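You operate a simulated robot arm through the tools that you are given. There is no shell and no other tool.

You are at the controls of a simulated robot arm. One attempt, no reset.

Task
The fixture holds the wrong former: fit the job sheet's size, set the slider and test it.
Fine: the job sheet by the worm rack; the wrong one goes back in the rack; no shims.

The check looks at the end state, three seconds after you hand in, the way a careful person would. Anything else that was tipped, shoved, dropped, spilled or broken makes it a failure. Flat cloth is picked up by pressing the open fingertips on it (5 to 10 N) and closing them slowly along it; thin cloth reads only 2 to 8 mm in the jaws.

Robot
A 7-joint arm with a two-finger parallel gripper, fixed in place. Base frame: the origin is on the floor under the middle of its stand, x ahead of it, y to its left, z up. Readings come in m, rad, newtons and seconds.
With the tool pointing down near the work surface it reaches from about 0.22 to 0.74 m from the base axis. Its first joint turns from -2.897 to 2.897 rad. Payload 1.57 kg.
The TCP is the grasp point between the finger pads, 0.03 m short of the fingertips. In the tool frame z runs along the fingers and y along their closing line. The gripper opens to 0.11 m. The fingers are 0.024 m wide and 0.012 m thick; the gripper's body (0.048 by 0.112 m) begins 0.078 m behind the TCP.
Orientation is that of the tool frame in the base frame, as a unit quaternion [w, x, y, z]. With the fingers straight down and closing along the base's y, the tool's x points along the base's -x, its y along +y and its z along -z.

Tools
- The arm moves only by the tool drive_tool. Its arguments are lists of equal length, an entry for each row: "rotation": the turn, a rotation vector about the tool's x, y, z in rad, a list of three; "xyz": the shift along the tool's x, y, z in m, a list of three; "gripper": the finger opening in m, from 0 to 0.11. In form: {"rotation": [[ax, ay, az], ...], "xyz": [[dx, dy, dz], ...], "gripper": [gripper, ...]}. A call has 1 to 20 rows; each row shifts and turns the commanded pose from where the row before left it, along the tool's axes as they then stand. A row lasts 0.2 s, in which the tool goes at most 0.05 m and 0.15 rad; a call with a longer step from one row to the next is refused whole, and so is a gripper value outside its range. A pose out of reach is approached as far as the arm can. The call stops where the force on the tool passes 40 N (or 10 N more than at its start, if that is more) or the arm is blocked; 0.2 s more then pass. The fingers move at their own pace (about 0.045 m/s each) and stop on an object; they squeeze with about 35 N. The grip force told is the motor's: it shows also when the fingers shut on nothing. Time passes only in rows, and 0.2 s behind the last, so rows that do not move let the fingers close. The reply holds the time, the measured pose of the TCP, the force on the tool along the base axes, the opening and the grip force, in the units named above and with some noise, with the torque about the TCP (base axes, N m) and any sound that the robot's microphone picked up.
- Cameras (640 x 400 px; columns grow to the right, rows downward): "scene" is fixed at [0.0498, 0.6512, 1.4728]; the picture's right is [-0.61, -0.80, 0.00], its down [-0.60, 0.45, -0.66] and it looks along [0.53, -0.40, -0.75] (base axes); focal length 313 px, centre (320, 200). "wrist" rides on the gripper at [0.07, 0.016, -0.141] in the tool frame; the picture's right is [-0.23, 0.97, 0.00], its down [-0.86, -0.20, -0.48] and it looks along [-0.47, -0.11, 0.88] (tool axes); focal length 222 px, centre (320, 200). There is no depth. A picture from a camera that has moved, and an enlarged one, comes with that camera's place and axes in the base frame and with its lens.
- snapshot(camera): a new picture of that camera. It takes no simulated time.
- slide_trunk(by): slides the trunk up (or, below 0, down) by that many m; the arm rides with it, the base frame stays. It gives what a move gives, with no picture.
- close_up(camera, box): a new picture of the part [left, top, right, bottom] of that camera's present view, enlarged. It takes no simulated time.
- hand_in(): hands the job in; it is judged then, once.

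Nothing tells you positions but the pictures and the camera data. Unless the task says otherwise, let go and move clear before handing in.

The tools are called after ">>>" as a command line: name --argument value ..., lists and objects as JSON in quotes. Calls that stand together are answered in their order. drive_tool: Moves the arm, as the interface text tells. Its arguments: {"type":"object","properties":{"rotation":{"type":"array","items":{"type":"array","items":{"type":"number"}}},"xyz":{"type":"array","items":{"type":"array","items":{"type":"number"}}},"gripper":{"type":"array","items":{"type":"number"}}},"required":["rotation","xyz","gripper"]} The other tools are called the same way: slide_trunk (by) moves the trunk up or down; snapshot (camera) takes a picture; close_up (camera, box) takes an enlarged picture of a part of a camera's view; hand_in () hands the job in.

At the start:

```text
t: 0.0
eef_pos: [0.2314, 0.4231, 1.1837]
tool_rot: [0.0, -0.001, 1.0, -0.001]
wrist_force: [0.6, 0.2, -0.4]
torque: [-0.03, -0.01, 0.01]
gripper_width: 0.11
finger_force: 0.0
trunk travel left (down, up): [-0.525, 0.065]
```

scene: 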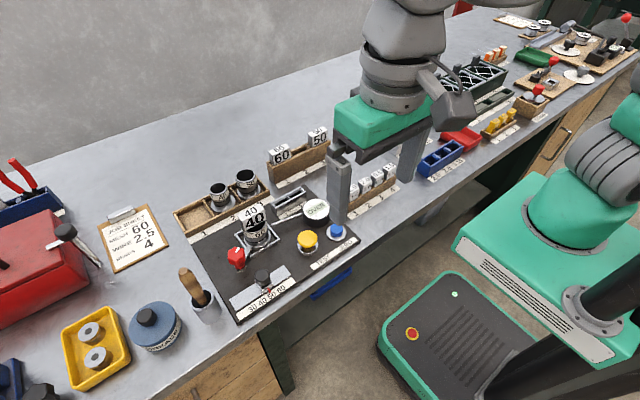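
wrist: 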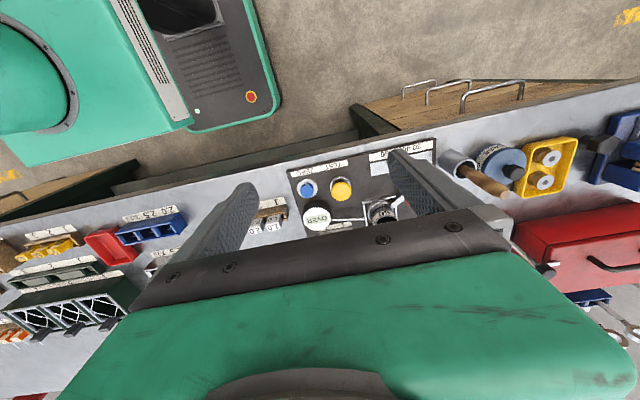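

I see a workbench with a fixture holding a former marked 40, a rack holding formers 60 and 50, a job sheet clipboard, and buttons/slider. I'll zoom in for details before moving anything.

>>> close_up --camera "scene" --box '[160, 120, 370, 330]'

>>> close_up --camera "scene" --box '[90, 190, 190, 290]'

>>> close_up --camera "scene" --box '[360, 30, 640, 210]'

>>> close_up --camera "scene" --box '[0, 150, 220, 400]'

>>> close_up --camera "scene" --box '[480, 0, 640, 110]'

```text
1.90 times, centred on (265, 225) of scene
camera zoom: at [0.0498, 0.6512, 1.4728], right [-0.61, -0.8, 0.0], down [-0.6, 0.45, -0.66], along [0.53, -0.4, -0.75], focal length 597 px, centre (425, 152)
```

zoom: 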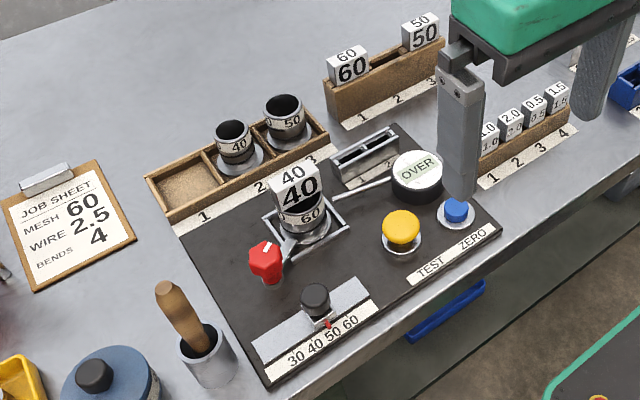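

```text
4.00 times, centred on (140, 240) of scene
camera zoom: at [0.0498, 0.6512, 1.4728], right [-0.61, -0.8, 0.0], down [-0.6, 0.45, -0.66], along [0.53, -0.4, -0.75], focal length 1253 px, centre (1040, 40)
```

zoom: 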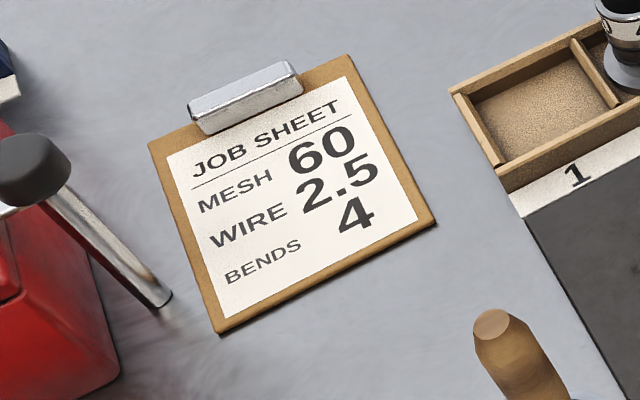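

```text
2.22 times, centred on (500, 120) of scene
camera zoom: at [0.0498, 0.6512, 1.4728], right [-0.61, -0.8, 0.0], down [-0.6, 0.45, -0.66], along [0.53, -0.4, -0.75], focal length 696 px, centre (-80, 378)
```

zoom: 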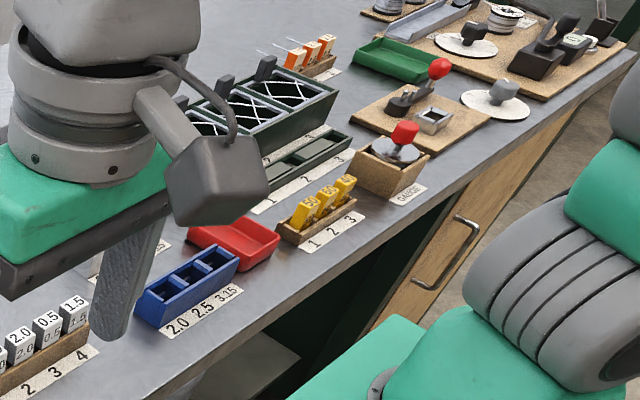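

```text
1.60 times, centred on (110, 275) of scene
camera zoom: at [0.0498, 0.6512, 1.4728], right [-0.61, -0.8, 0.0], down [-0.6, 0.45, -0.66], along [0.53, -0.4, -0.75], focal length 501 px, centre (656, 80)
```

zoom: 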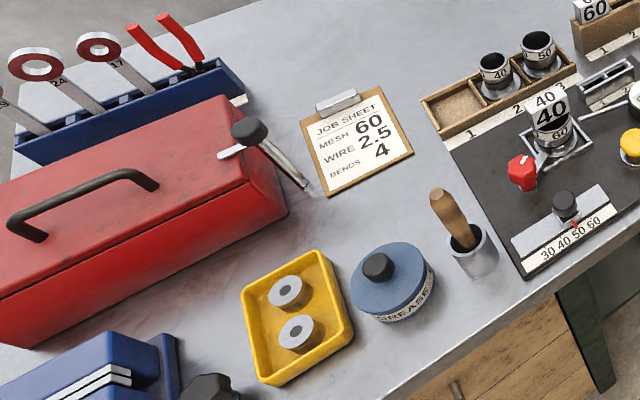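

```text
3.64 times, centred on (560, 55) of scene
camera zoom: at [0.0498, 0.6512, 1.4728], right [-0.61, -0.8, 0.0], down [-0.6, 0.45, -0.66], along [0.53, -0.4, -0.75], focal length 1139 px, centre (-553, 727)
```

zoom: 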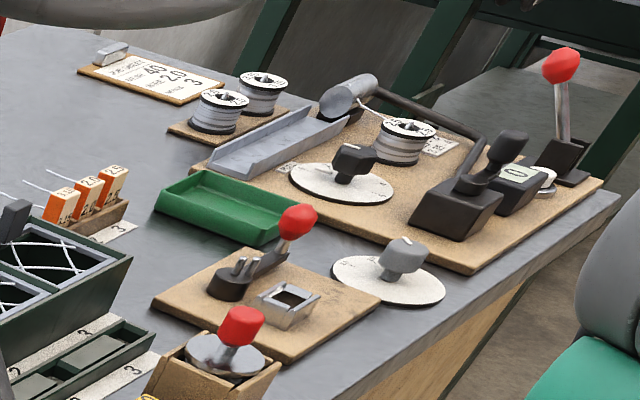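

The near fixture appears to have a "40" block over something marked "60", and there are two job sheets and several racks. I'll look closer through the wrist camera before deciding which is the worm rack.

>>> close_up --camera "wrist" --box '[270, 130, 450, 250]'

>>> close_up --camera "wrist" --box '[0, 180, 290, 370]'

>>> close_up --camera "scene" --box '[225, 190, 295, 260]'

>>> close_up --camera "scene" --box '[170, 150, 280, 240]'

>>> close_up --camera "scene" --box '[260, 120, 350, 200]'

>>> close_up --camera "scene" --box '[470, 90, 560, 150]'

>>> close_up --camera "scene" --box '[480, 0, 570, 60]'

>>> close_up --camera "scene" --box '[225, 240, 365, 330]'

```text
3.33 times, centred on (360, 190) of wrist
camera zoom: at [0.1626, 0.4392, 1.3266], right [0.23, 0.97, 0.0], down [0.86, -0.2, 0.48], along [0.47, -0.11, -0.88], focal length 740 px, centre (187, 233)
```

zoom: 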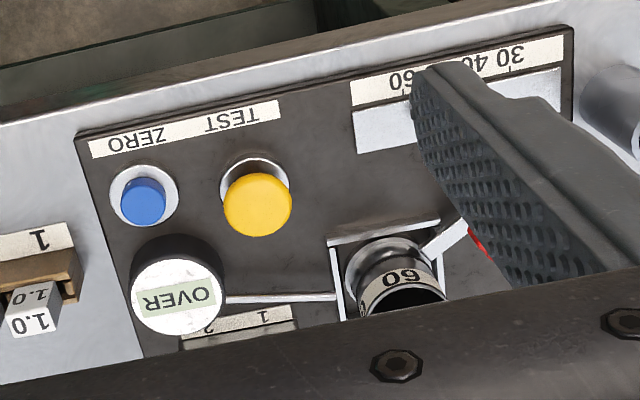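

```text
2.11 times, centred on (145, 275) of wrist
camera zoom: at [0.1626, 0.4392, 1.3266], right [0.23, 0.97, 0.0], down [0.86, -0.2, 0.48], along [0.47, -0.11, -0.88], focal length 468 px, centre (688, 42)
```

zoom: 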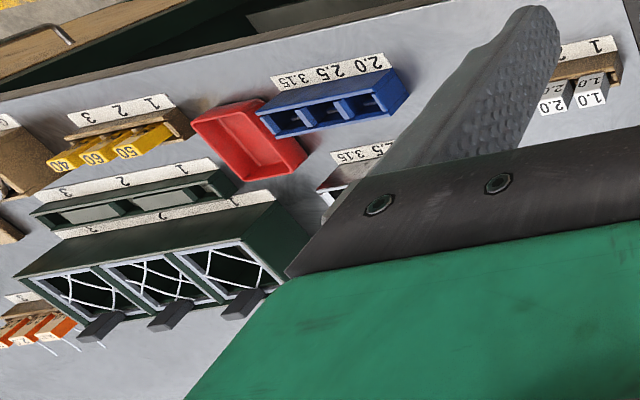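

```text
5.71 times, centred on (260, 225) of scene
camera zoom: at [0.0498, 0.6512, 1.4728], right [-0.61, -0.8, 0.0], down [-0.6, 0.45, -0.66], along [0.53, -0.4, -0.75], focal length 1790 px, centre (663, 57)
```

zoom: 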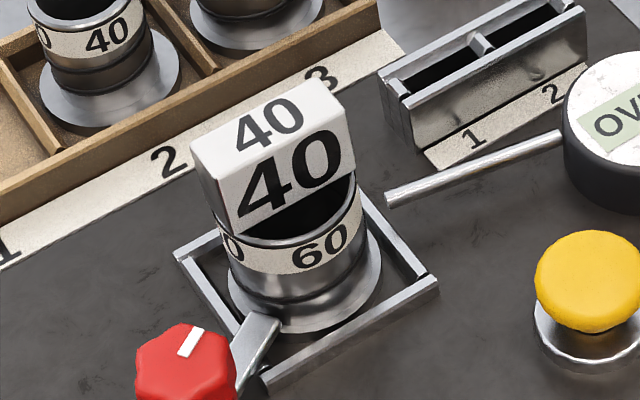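

```text
4.44 times, centred on (225, 195) of scene
camera zoom: at [0.0498, 0.6512, 1.4728], right [-0.61, -0.8, 0.0], down [-0.6, 0.45, -0.66], along [0.53, -0.4, -0.75], focal length 1392 px, centre (742, 222)
```

zoom: 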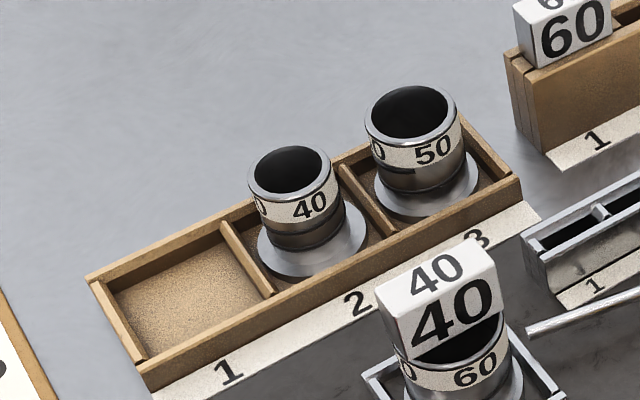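

```text
5.00 times, centred on (305, 160) of scene
camera zoom: at [0.0498, 0.6512, 1.4728], right [-0.61, -0.8, 0.0], down [-0.6, 0.45, -0.66], along [0.53, -0.4, -0.75], focal length 1566 px, centre (395, 400)
```

zoom: 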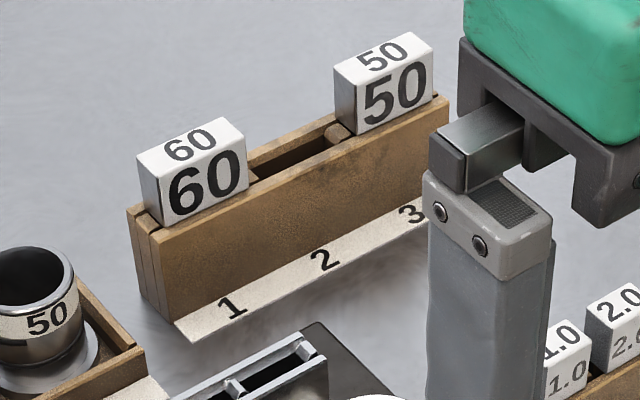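

```text
6.67 times, centred on (515, 120) of scene
camera zoom: at [0.0498, 0.6512, 1.4728], right [-0.61, -0.8, 0.0], down [-0.6, 0.45, -0.66], along [0.53, -0.4, -0.75], focal length 2089 px, centre (-980, 733)
```

zoom: 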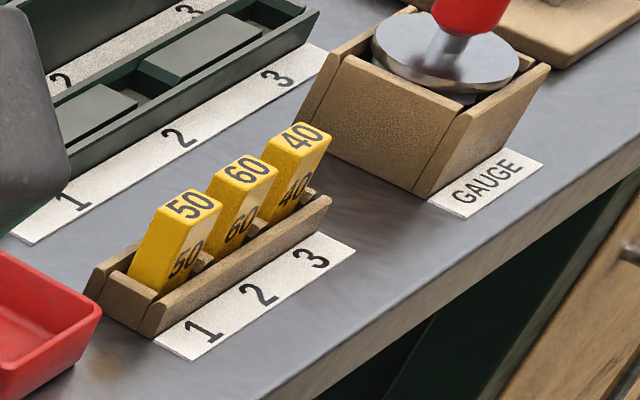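

```text
6.67 times, centred on (525, 30) of scene
camera zoom: at [0.0498, 0.6512, 1.4728], right [-0.61, -0.8, 0.0], down [-0.6, 0.45, -0.66], along [0.53, -0.4, -0.75], focal length 2089 px, centre (-1047, 1333)
```

zoom: 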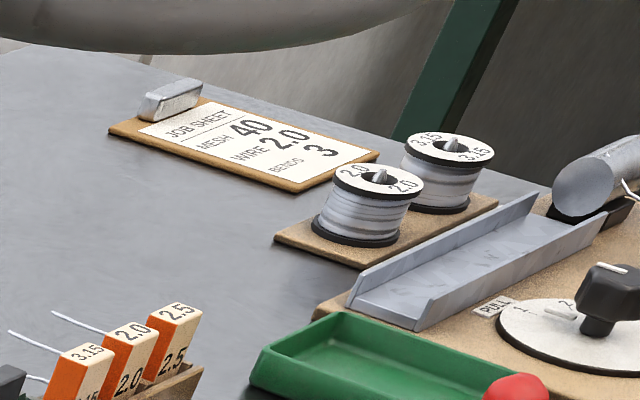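

```text
4.44 times, centred on (295, 285) of scene
camera zoom: at [0.0498, 0.6512, 1.4728], right [-0.61, -0.8, 0.0], down [-0.6, 0.45, -0.66], along [0.53, -0.4, -0.75], focal length 1392 px, centre (431, -178)
```

zoom: 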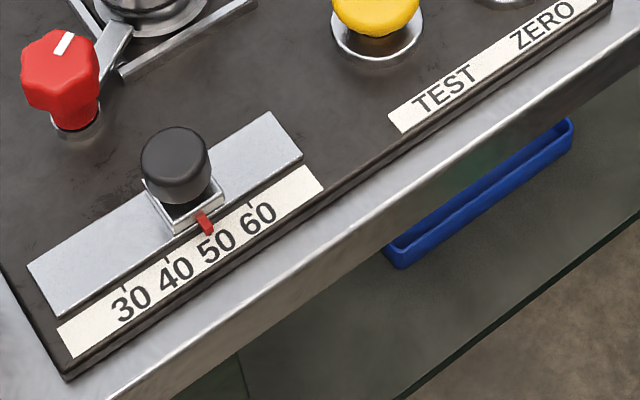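

What I read: the sleeves ("worms") 40 and 50 stand in the tray next to the near job sheet (MESH 60), worm 60 is in the fixture, and the flat white-headed formers (60, blank, 50) are in the upright rack. The fixture holds former 40, and the slider is near 50. I'll move the wrist camera over the fixture to measure positions.

>>> drive_tool --rotation '[[0, 0, 0], [0, 0, 0], [0, 0, 0], [0, 0, 0]]' --xyz '[[-0.03, 0.03, -0.01], [-0.03, 0.03, -0.01], [-0.03, 0.03, -0.01], [0, 0, 0]]' --gripper '[0.11, 0.11, 0.11, 0.11]'

```text
t: 1.0
eef_pos: [0.3226, 0.5123, 1.214]
tool_rot: [0.0, -0.001, 1.0, 0.001]
wrist_force: [-0.5, -0.3, -0.1]
torque: [-0.02, 0.01, 0.0]
gripper_width: 0.1099
finger_force: 0.1
trunk travel left (down, up): [-0.525, 0.065]
```

The arm moved as commanded. Now I'll take new pictures from both cameras.

>>> snapshot --camera "wrist"

>>> snapshot --camera "scene"

```text
taken
camera wrist: at [0.254, 0.5288, 1.3564], right [0.23, 0.97, 0.0], down [0.86, -0.2, 0.48], along [0.47, -0.11, -0.88], focal length 222 px, centre (320, 200)
```

wrist: 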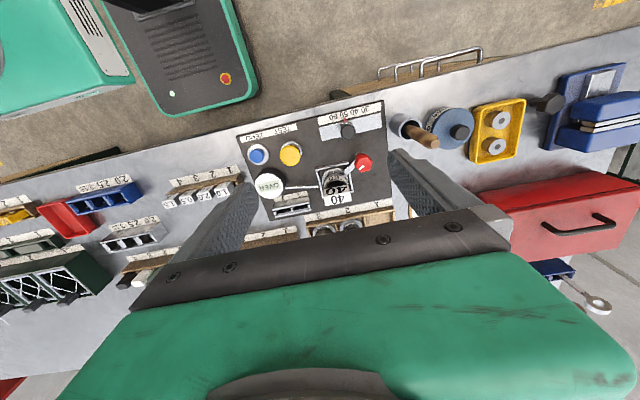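

```text
taken
```

scene: 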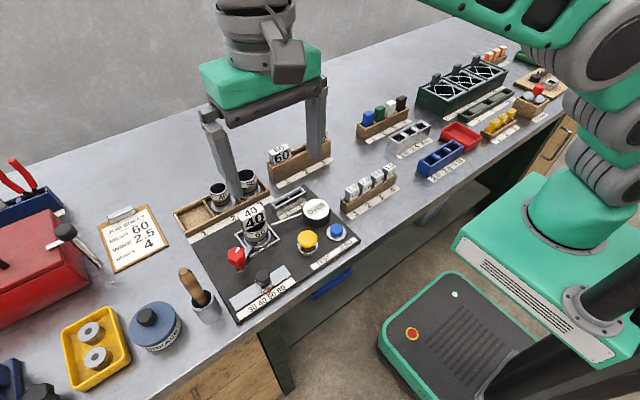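

>>> close_up --camera "wrist" --box '[230, 90, 410, 250]'

>>> close_up --camera "scene" --box '[330, 40, 580, 220]'

>>> close_up --camera "wrist" --box '[60, 160, 260, 290]'

```text
2.50 times, centred on (320, 170) of wrist
camera zoom: at [0.254, 0.5288, 1.3564], right [0.23, 0.97, 0.0], down [0.86, -0.2, 0.48], along [0.47, -0.11, -0.88], focal length 555 px, centre (320, 275)
```

zoom: 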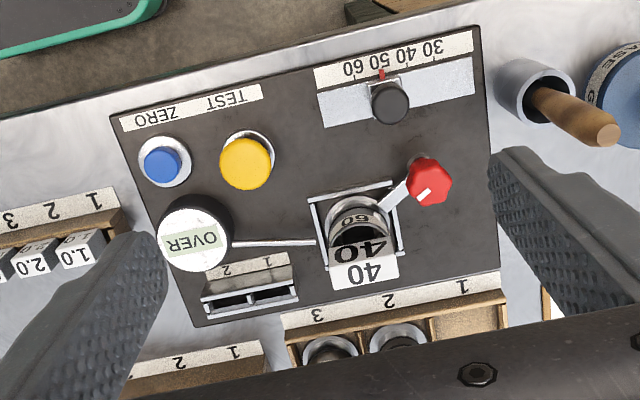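

```text
2.22 times, centred on (455, 130) of scene
camera zoom: at [0.0498, 0.6512, 1.4728], right [-0.61, -0.8, 0.0], down [-0.6, 0.45, -0.66], along [0.53, -0.4, -0.75], focal length 696 px, centre (20, 356)
```

zoom: 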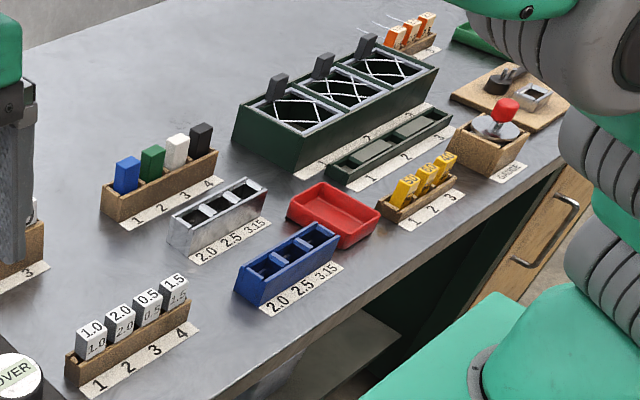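

```text
3.08 times, centred on (160, 225) of wrist
camera zoom: at [0.254, 0.5288, 1.3564], right [0.23, 0.97, 0.0], down [0.86, -0.2, 0.48], along [0.47, -0.11, -0.88], focal length 684 px, centre (812, 123)
```

zoom: 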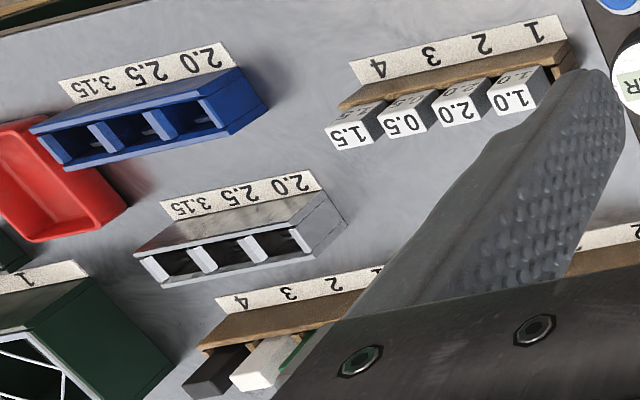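

The fixture plate lies with its edges along the base axes; its top is at z≈0.87, and the former-40 head top is about (0.473, 0.514, 0.958). I need finer shape detail of the heads, so I'll zoom in more.

>>> close_up --camera "scene" --box '[238, 198, 278, 238]'

>>> close_up --camera "scene" --box '[265, 135, 305, 175]'

>>> close_up --camera "scene" --box '[225, 235, 275, 285]'

>>> close_up --camera "scene" --box '[285, 190, 365, 260]'

>>> close_up --camera "wrist" --box '[300, 150, 360, 210]'

>>> close_up --camera "wrist" --box '[310, 100, 390, 150]'

```text
10.00 times, centred on (258, 218) of scene
camera zoom: at [0.0498, 0.6512, 1.4728], right [-0.61, -0.8, 0.0], down [-0.6, 0.45, -0.66], along [0.53, -0.4, -0.75], focal length 3133 px, centre (940, 20)
```

zoom: 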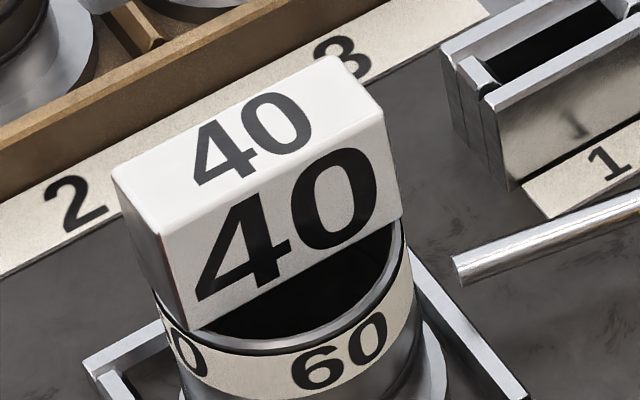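

```text
10.00 times, centred on (285, 155) of scene
camera zoom: at [0.0498, 0.6512, 1.4728], right [-0.61, -0.8, 0.0], down [-0.6, 0.45, -0.66], along [0.53, -0.4, -0.75], focal length 3133 px, centre (670, 650)
```

zoom: 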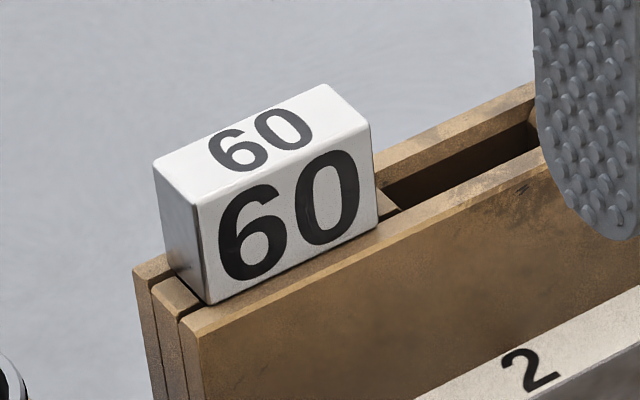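

```text
8.00 times, centred on (250, 260) of scene
camera zoom: at [0.0498, 0.6512, 1.4728], right [-0.61, -0.8, 0.0], down [-0.6, 0.45, -0.66], along [0.53, -0.4, -0.75], focal length 2506 px, centre (880, -280)
```

zoom: 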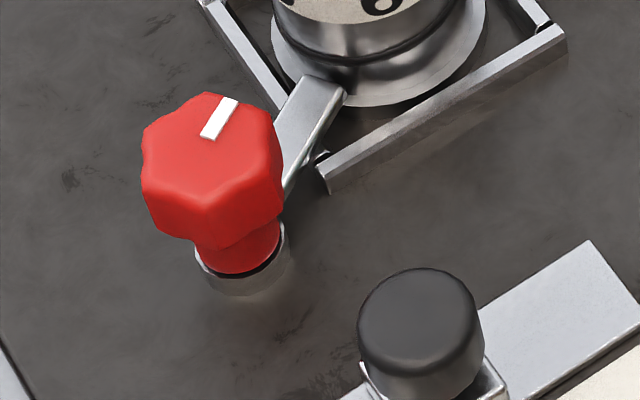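

```text
5.71 times, centred on (325, 225) of scene
camera zoom: at [0.0498, 0.6512, 1.4728], right [-0.61, -0.8, 0.0], down [-0.6, 0.45, -0.66], along [0.53, -0.4, -0.75], focal length 1790 px, centre (291, 57)
```

zoom: 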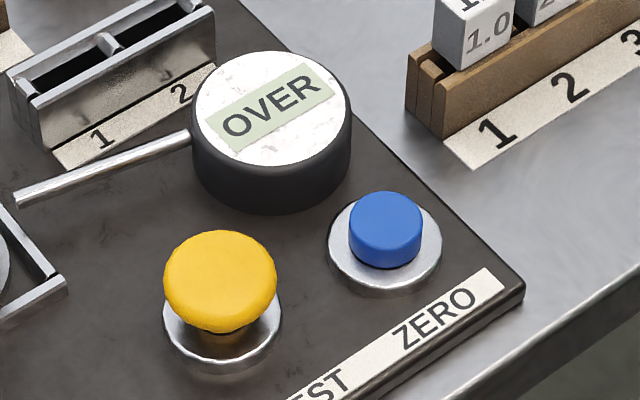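

```text
6.67 times, centred on (330, 180) of wrist
camera zoom: at [0.254, 0.5288, 1.3564], right [0.23, 0.97, 0.0], down [0.86, -0.2, 0.48], along [0.47, -0.11, -0.88], focal length 1481 px, centre (253, 333)
```

zoom: 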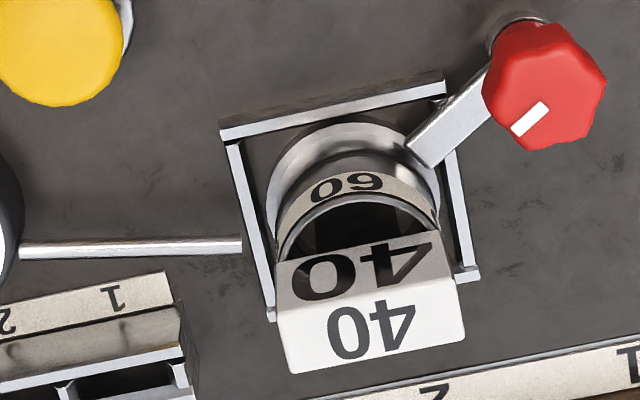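

```text
8.00 times, centred on (350, 125) of wrist
camera zoom: at [0.254, 0.5288, 1.3564], right [0.23, 0.97, 0.0], down [0.86, -0.2, 0.48], along [0.47, -0.11, -0.88], focal length 1777 px, centre (80, 800)
```

zoom: 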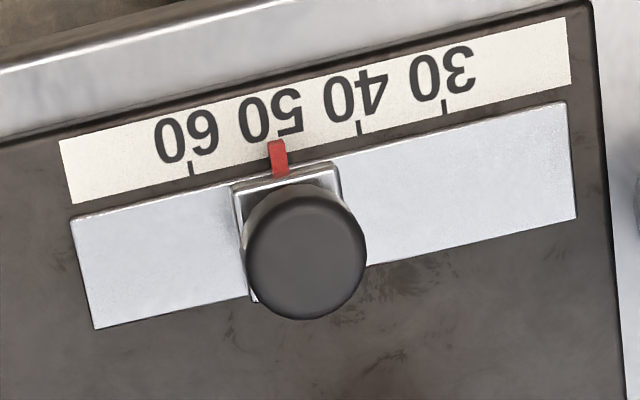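

The former heads measure about 54 × 20 × 34 mm (y × x × z) and sit only 8 mm apart in the rack. So I'll grip across the 20 mm thickness, which needs the tool turned 90° about its axis.

>>> drive_tool --rotation '[[0, 0, 0.1428], [0, 0, 0.1428], [0, 0, 0.1428], [0, 0, 0.1428], [0, 0, 0.1428], [0, 0, 0.1428], [0, 0, 0.1428], [0, 0, 0.1428], [0, 0, 0.1428], [0, 0, 0.1428], [0, 0, 0.1428], [0, 0, 0]]' --xyz '[[0, 0, 0], [0, 0, 0], [0, 0, 0], [0, 0, 0], [0, 0, 0], [0, 0, 0], [0, 0, 0], [0, 0, 0], [0, 0, 0], [0, 0, 0], [0, 0, 0], [0, 0, 0]]' --gripper '[0.11, 0.11, 0.11, 0.11, 0.11, 0.11, 0.11, 0.11, 0.11, 0.11, 0.11, 0.11]'

>>> snapshot --camera "wrist"

>>> snapshot --camera "scene"

```text
t: 3.6
eef_pos: [0.3217, 0.5129, 1.2138]
tool_rot: [0.0, 0.708, 0.707, -0.001]
wrist_force: [0.1, -1.1, 0.1]
torque: [0.01, 0.0, 0.02]
gripper_width: 0.1102
finger_force: 0.2
trunk travel left (down, up): [-0.525, 0.065]
```

```text
taken
camera wrist: at [0.3386, 0.5827, 1.3566], right [0.97, -0.23, 0.0], down [-0.2, -0.85, 0.48], along [-0.11, -0.47, -0.88], focal length 222 px, centre (320, 200)
```

wrist: 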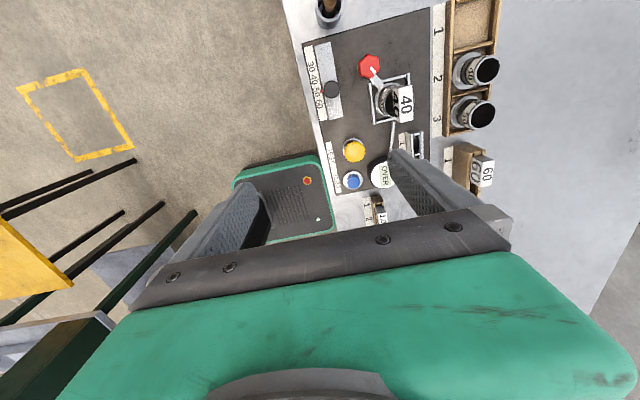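

```text
taken
```

scene: 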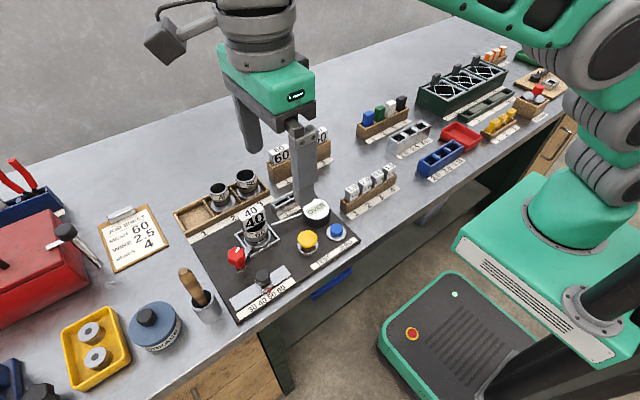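

>>> close_up --camera "wrist" --box '[360, 60, 440, 140]'

>>> close_up --camera "wrist" --box '[435, 130, 515, 210]'

>>> close_up --camera "wrist" --box '[330, 120, 420, 230]'

```text
5.00 times, centred on (400, 100) of wrist
camera zoom: at [0.3386, 0.5827, 1.3566], right [0.97, -0.23, 0.0], down [-0.2, -0.85, 0.48], along [-0.11, -0.47, -0.88], focal length 1111 px, centre (-80, 700)
```

zoom: 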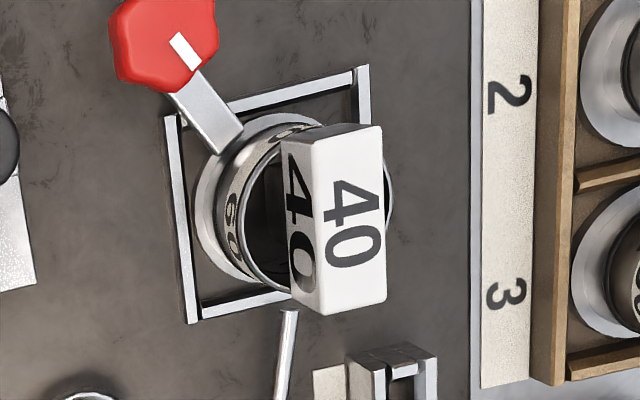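

```text
5.00 times, centred on (475, 170) of wrist
camera zoom: at [0.3386, 0.5827, 1.3566], right [0.97, -0.23, 0.0], down [-0.2, -0.85, 0.48], along [-0.11, -0.47, -0.88], focal length 1111 px, centre (-455, 350)
```

zoom: 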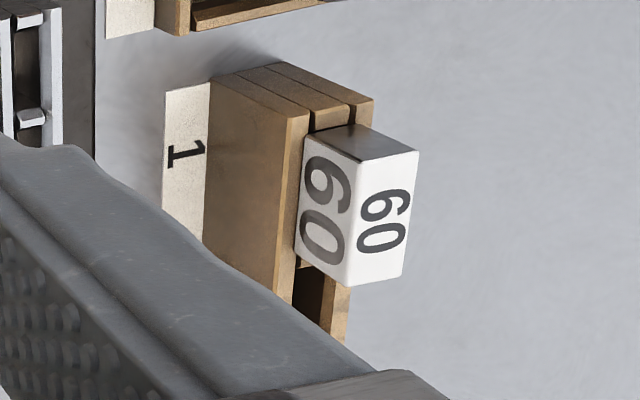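

```text
3.64 times, centred on (375, 175) of wrist
camera zoom: at [0.3386, 0.5827, 1.3566], right [0.97, -0.23, 0.0], down [-0.2, -0.85, 0.48], along [-0.11, -0.47, -0.88], focal length 808 px, centre (120, 291)
```

zoom: 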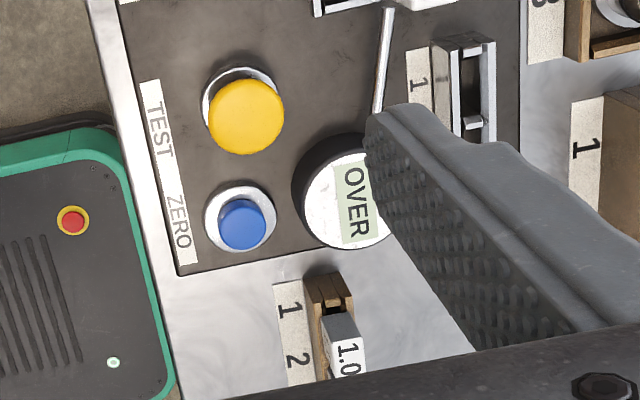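

The 60 former's head top is near (0.622, 0.348, 0.947) and the 40's near (0.468, 0.515, 0.96). I'll move above the fixture with a partly closed gripper and check alignment.

>>> drive_tool --rotation '[[0, 0, 0], [0, 0, 0], [0, 0, 0], [0, 0, 0], [0, 0, 0], [0, 0, 0]]' --xyz '[[0.0004, 0.0294, 0.03], [0.0004, 0.0294, 0.03], [0.0004, 0.0294, 0.03], [0.0004, 0.0294, 0.03], [0.0004, 0.0294, 0.03], [0, 0, 0]]' --gripper '[0.06, 0.06, 0.06, 0.06, 0.06, 0.06]'

>>> snapshot --camera "wrist"

>>> snapshot --camera "scene"

```text
t: 5.0
eef_pos: [0.4666, 0.5152, 1.0636]
tool_rot: [0.001, 0.707, 0.707, 0.0]
wrist_force: [0.1, 0.4, 0.5]
torque: [0.01, 0.0, 0.04]
gripper_width: 0.06
finger_force: 0.1
trunk travel left (down, up): [-0.525, 0.065]
```

```text
taken
camera wrist: at [0.4834, 0.5853, 1.2055], right [0.97, -0.23, 0.0], down [-0.2, -0.86, 0.48], along [-0.11, -0.47, -0.88], focal length 222 px, centre (320, 200)
```

wrist: 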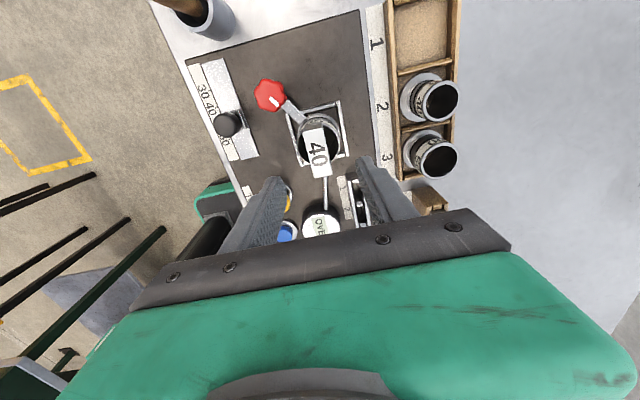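

```text
taken
```

scene: 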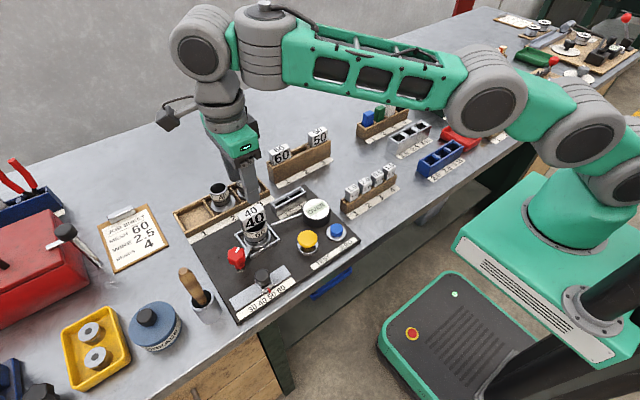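

>>> close_up --camera "wrist" --box '[270, 90, 370, 190]'

>>> close_up --camera "scene" --box '[205, 120, 305, 260]'

```text
4.00 times, centred on (320, 140) of wrist
camera zoom: at [0.4834, 0.5853, 1.2055], right [0.97, -0.23, 0.0], down [-0.2, -0.86, 0.48], along [-0.11, -0.47, -0.88], focal length 888 px, centre (320, 440)
```

zoom: 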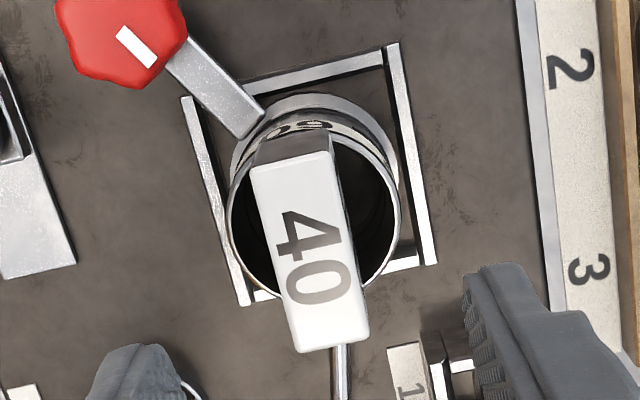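

```text
2.86 times, centred on (255, 190) of scene
camera zoom: at [0.0498, 0.6512, 1.4728], right [-0.61, -0.8, 0.0], down [-0.6, 0.45, -0.66], along [0.53, -0.4, -0.75], focal length 895 px, centre (506, 229)
```

zoom: 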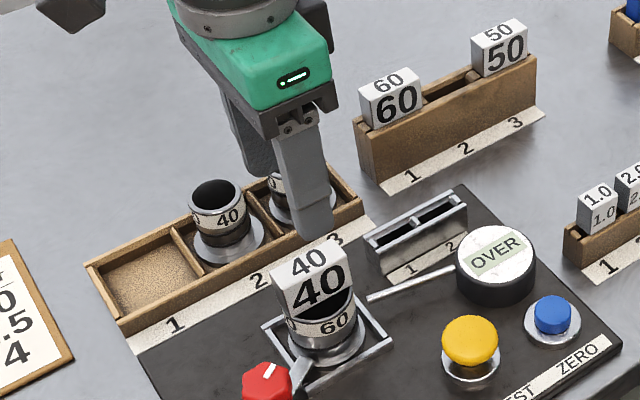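

The head centre is about (0.464, 0.513) with its long side along y. I'll descend so the fingertips stay just above the worm rim, then close.

>>> drive_tool --rotation '[[0, 0, 0], [0, 0, 0], [0, 0, 0], [0, 0, 0], [0, 0, 0], [0, 0, 0]]' --xyz '[[-0.001, -0.0014, 0.02], [-0.001, -0.0014, 0.02], [0, 0, 0.02], [0, 0, 0.02], [0, 0, 0.02], [0, 0, 0]]' --gripper '[0.06, 0.06, 0.06, 0.06, 0.06, 0.06]'

>>> close_up --camera "wrist" --box '[220, 60, 420, 260]'

>>> close_up --camera "scene" --box '[205, 150, 305, 260]'

```text
t: 6.4
eef_pos: [0.4662, 0.5119, 0.965]
tool_rot: [0.0, 0.706, 0.708, 0.0]
wrist_force: [0.6, 0.0, 0.3]
torque: [0.01, 0.01, -0.04]
gripper_width: 0.0599
finger_force: 0.0
trunk travel left (down, up): [-0.525, 0.065]
```

```text
2.00 times, centred on (320, 160) of wrist
camera zoom: at [0.4827, 0.583, 1.1068], right [0.97, -0.23, 0.0], down [-0.2, -0.86, 0.48], along [-0.11, -0.47, -0.88], focal length 444 px, centre (320, 280)
```

zoom: 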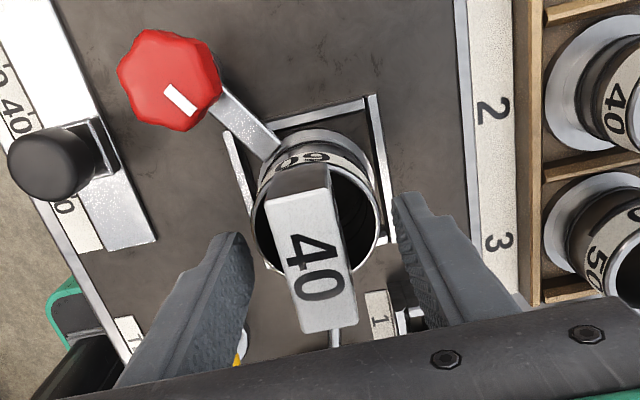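

```text
3.64 times, centred on (255, 205) of scene
camera zoom: at [0.0498, 0.6512, 1.4728], right [-0.61, -0.8, 0.0], down [-0.6, 0.45, -0.66], along [0.53, -0.4, -0.75], focal length 1139 px, centre (556, 182)
```

zoom: 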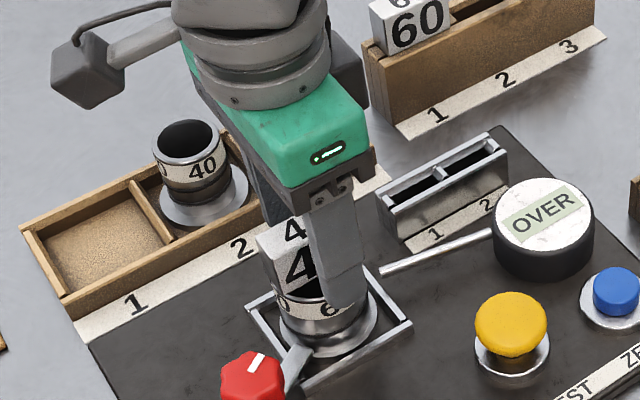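

The head is centred between the fingers, so I'll close on it.

>>> drive_tool --rotation '[[0, 0, 0], [0, 0, 0], [0, 0, 0], [0, 0, 0], [0, 0, 0]]' --xyz '[[0, 0, 0], [0, 0, 0], [0, 0, 0], [0, 0, 0], [0, 0, 0]]' --gripper '[0.04, 0.025, 0.01, 0.01, 0.01]'

>>> close_up --camera "wrist" --box '[220, 60, 420, 260]'

```text
t: 7.6
eef_pos: [0.4666, 0.5127, 0.9656]
tool_rot: [0.0, 0.706, 0.708, 0.0]
wrist_force: [-0.4, -0.3, 0.5]
torque: [-0.02, 0.03, 0.02]
gripper_width: 0.0217
finger_force: 34.5
trunk travel left (down, up): [-0.525, 0.065]
```

```text
2.00 times, centred on (320, 160) of wrist
camera zoom: at [0.4826, 0.583, 1.107], right [0.97, -0.23, 0.0], down [-0.2, -0.86, 0.48], along [-0.11, -0.47, -0.88], focal length 444 px, centre (320, 280)
```

zoom: 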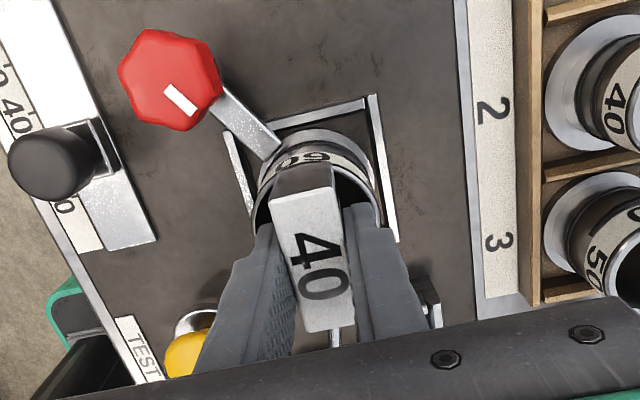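

Gripped at 21.7 mm with no side force. I'll lift a little and check that the worm stays behind.

>>> drive_tool --rotation '[[0, 0, 0], [0, 0, 0], [0, 0, 0], [0, 0, 0], [0, 0, 0]]' --xyz '[[0, 0, -0.005], [0, 0, -0.005], [0, 0, -0.01], [0, 0, -0.01], [0, 0, 0]]' --gripper '[0.01, 0.01, 0.01, 0.01, 0.01]'

>>> close_up --camera "scene" --box '[205, 150, 305, 260]'

>>> close_up --camera "wrist" --box '[220, 60, 420, 260]'

```text
t: 8.8
eef_pos: [0.4677, 0.5127, 0.994]
tool_rot: [0.0, 0.707, 0.708, 0.0]
wrist_force: [-0.2, -0.5, -1.7]
torque: [-0.03, -0.01, -0.04]
gripper_width: 0.0217
finger_force: 34.8
trunk travel left (down, up): [-0.525, 0.065]
```

```text
3.64 times, centred on (255, 205) of scene
camera zoom: at [0.0498, 0.6512, 1.4728], right [-0.61, -0.8, 0.0], down [-0.6, 0.45, -0.66], along [0.53, -0.4, -0.75], focal length 1139 px, centre (556, 182)
```

zoom: 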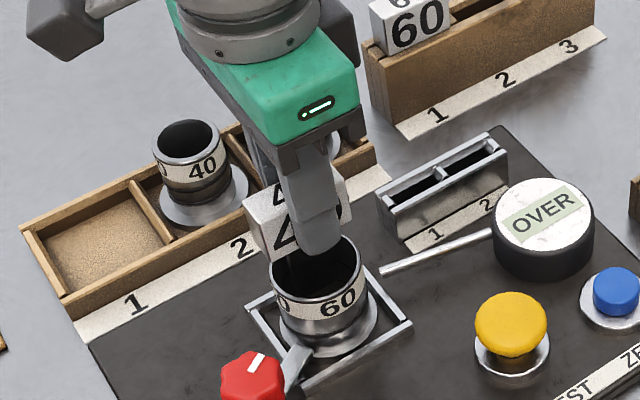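

```text
2.00 times, centred on (320, 160) of wrist
camera zoom: at [0.484, 0.5833, 1.1358], right [0.97, -0.23, 0.0], down [-0.2, -0.85, 0.48], along [-0.11, -0.47, -0.88], focal length 444 px, centre (320, 280)
```

zoom: 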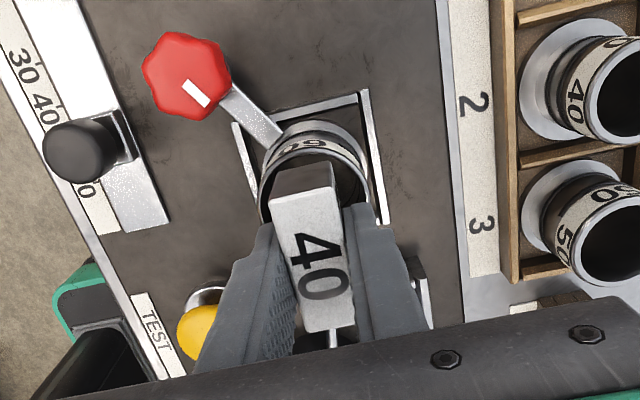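

The worm stays put and the former slides out freely. I'll lift it well clear and look at its blade.

>>> drive_tool --rotation '[[0, 0, 0], [0, 0, 0], [0, 0, 0], [0, 0, 0], [0, 0, 0]]' --xyz '[[0, 0, -0.02], [0, 0, -0.03], [0, 0, -0.03], [0, 0, -0.03], [0, 0, 0]]' --gripper '[0.01, 0.01, 0.01, 0.01, 0.01]'

>>> close_up --camera "scene" --box '[180, 100, 300, 260]'

>>> snapshot --camera "wrist"

```text
t: 10.0
eef_pos: [0.4654, 0.5094, 1.1022]
tool_rot: [0.002, 0.706, 0.708, 0.0]
wrist_force: [-0.6, 0.6, -0.8]
torque: [0.03, -0.01, 0.04]
gripper_width: 0.0216
finger_force: 34.7
out of reach, approached as far as the arm can: row 4
trunk travel left (down, up): [-0.525, 0.065]
```

```text
2.50 times, centred on (240, 180) of scene
camera zoom: at [0.0498, 0.6512, 1.4728], right [-0.61, -0.8, 0.0], down [-0.6, 0.45, -0.66], along [0.53, -0.4, -0.75], focal length 783 px, centre (520, 250)
```

zoom: 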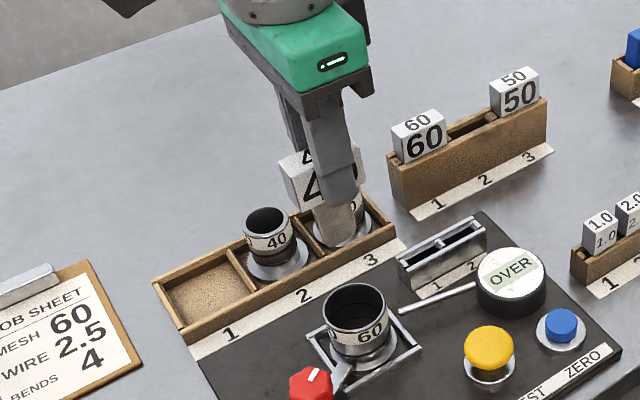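

```text
taken
camera wrist: at [0.4819, 0.5795, 1.244], right [0.97, -0.23, 0.0], down [-0.2, -0.85, 0.48], along [-0.11, -0.47, -0.88], focal length 222 px, centre (320, 200)
```

wrist: 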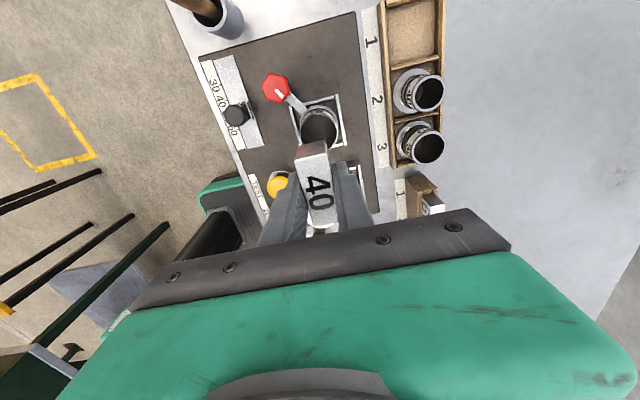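

>>> close_up --camera "scene" --box '[220, 140, 280, 210]'

>>> close_up --camera "wrist" --box '[390, 160, 470, 240]'

>>> close_up --camera "scene" --box '[260, 120, 340, 200]'

>>> close_up --camera "scene" --box '[225, 200, 285, 260]'

```text
5.71 times, centred on (250, 175) of scene
camera zoom: at [0.0498, 0.6512, 1.4728], right [-0.61, -0.8, 0.0], down [-0.6, 0.45, -0.66], along [0.53, -0.4, -0.75], focal length 1790 px, centre (720, 343)
```

zoom: 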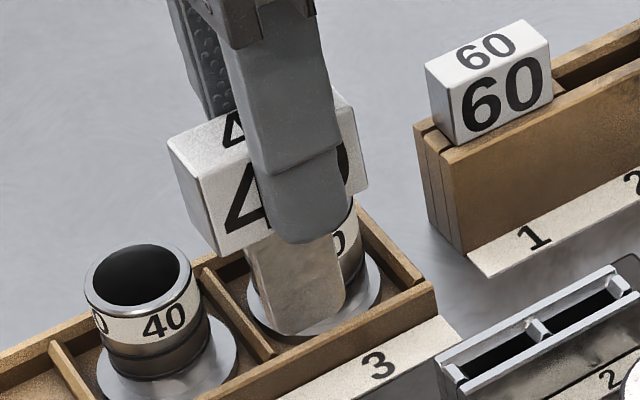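

```text
5.00 times, centred on (430, 200) of wrist
camera zoom: at [0.4819, 0.5795, 1.244], right [0.97, -0.23, 0.0], down [-0.2, -0.85, 0.48], along [-0.11, -0.47, -0.88], focal length 1111 px, centre (-230, 200)
```

zoom: 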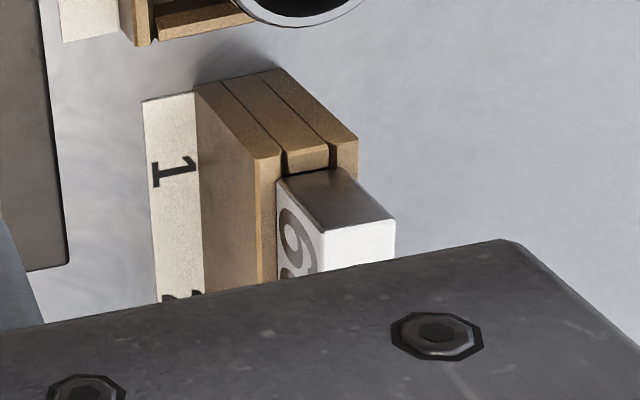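

```text
5.00 times, centred on (300, 160) of scene
camera zoom: at [0.0498, 0.6512, 1.4728], right [-0.61, -0.8, 0.0], down [-0.6, 0.45, -0.66], along [0.53, -0.4, -0.75], focal length 1566 px, centre (420, 400)
```

zoom: 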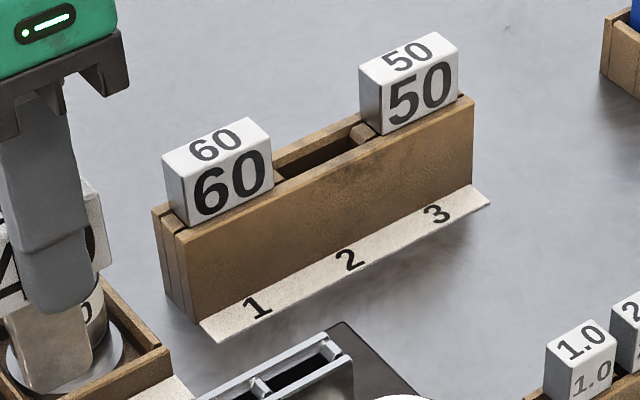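

```text
6.67 times, centred on (255, 230) of scene
camera zoom: at [0.0498, 0.6512, 1.4728], right [-0.61, -0.8, 0.0], down [-0.6, 0.45, -0.66], along [0.53, -0.4, -0.75], focal length 2089 px, centre (753, 0)
```

zoom: 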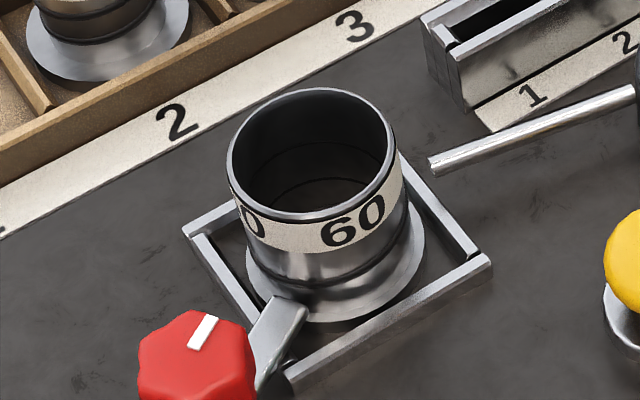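

The 40 former has a flat blade about 45–50 mm long hanging below its head, and the worm stayed seated. I'll check the head's alignment in the gripper before going to the rack.

>>> close_up --camera "wrist" --box '[270, 130, 370, 250]'

```text
3.33 times, centred on (320, 190) of wrist
camera zoom: at [0.4819, 0.5795, 1.244], right [0.97, -0.23, 0.0], down [-0.2, -0.85, 0.48], along [-0.11, -0.47, -0.88], focal length 740 px, centre (320, 233)
```

zoom: 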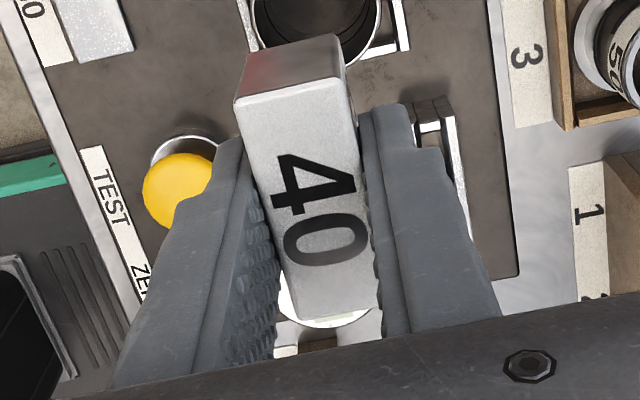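

Head alignment in the grip looks fine. To gain height and reach near the rack, I'll raise the trunk a little first.

>>> slide_trunk --by 0.05

```text
t: 10.9
eef_pos: [0.4655, 0.5104, 1.152]
tool_rot: [0.0, 0.706, 0.708, 0.001]
wrist_force: [-0.4, -0.4, -2.1]
torque: [-0.02, 0.02, 0.0]
gripper_width: 0.0217
finger_force: 35.3
trunk travel left (down, up): [-0.575, 0.015]
```

>>> drive_tool --rotation '[[0, 0, 0], [0, 0, 0], [0, 0, 0], [0, 0, 0], [0, 0, 0], [0, 0, 0], [0, 0, 0]]' --xyz '[[-0.0371, 0.01575, 0.0133], [-0.0371, 0.01575, 0.0133], [-0.0371, 0.01575, 0.0133], [-0.0371, 0.01575, 0.0133], [-0.0371, 0.01575, 0.0133], [-0.0371, 0.01575, 0.0133], [0, 0, 0]]' --gripper '[0.01, 0.01, 0.01, 0.01, 0.01, 0.01, 0.01]'

>>> snapshot --camera "wrist"

>>> snapshot --camera "scene"

```text
t: 12.5
eef_pos: [0.5593, 0.285, 1.0714]
tool_rot: [-0.001, 0.706, 0.708, 0.0]
wrist_force: [0.2, 0.2, -1.2]
torque: [0.02, -0.02, -0.03]
gripper_width: 0.0219
finger_force: 34.7
trunk travel left (down, up): [-0.575, 0.015]
```

```text
taken
camera wrist: at [0.5758, 0.3552, 1.2139], right [0.97, -0.23, 0.0], down [-0.2, -0.86, 0.48], along [-0.11, -0.47, -0.88], focal length 222 px, centre (320, 200)
```

wrist: 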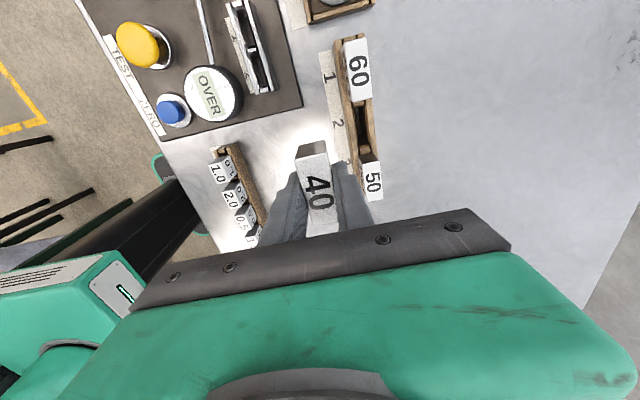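

```text
taken
```

scene: 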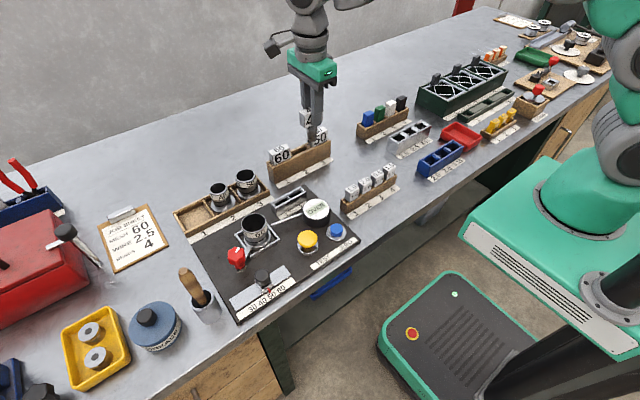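

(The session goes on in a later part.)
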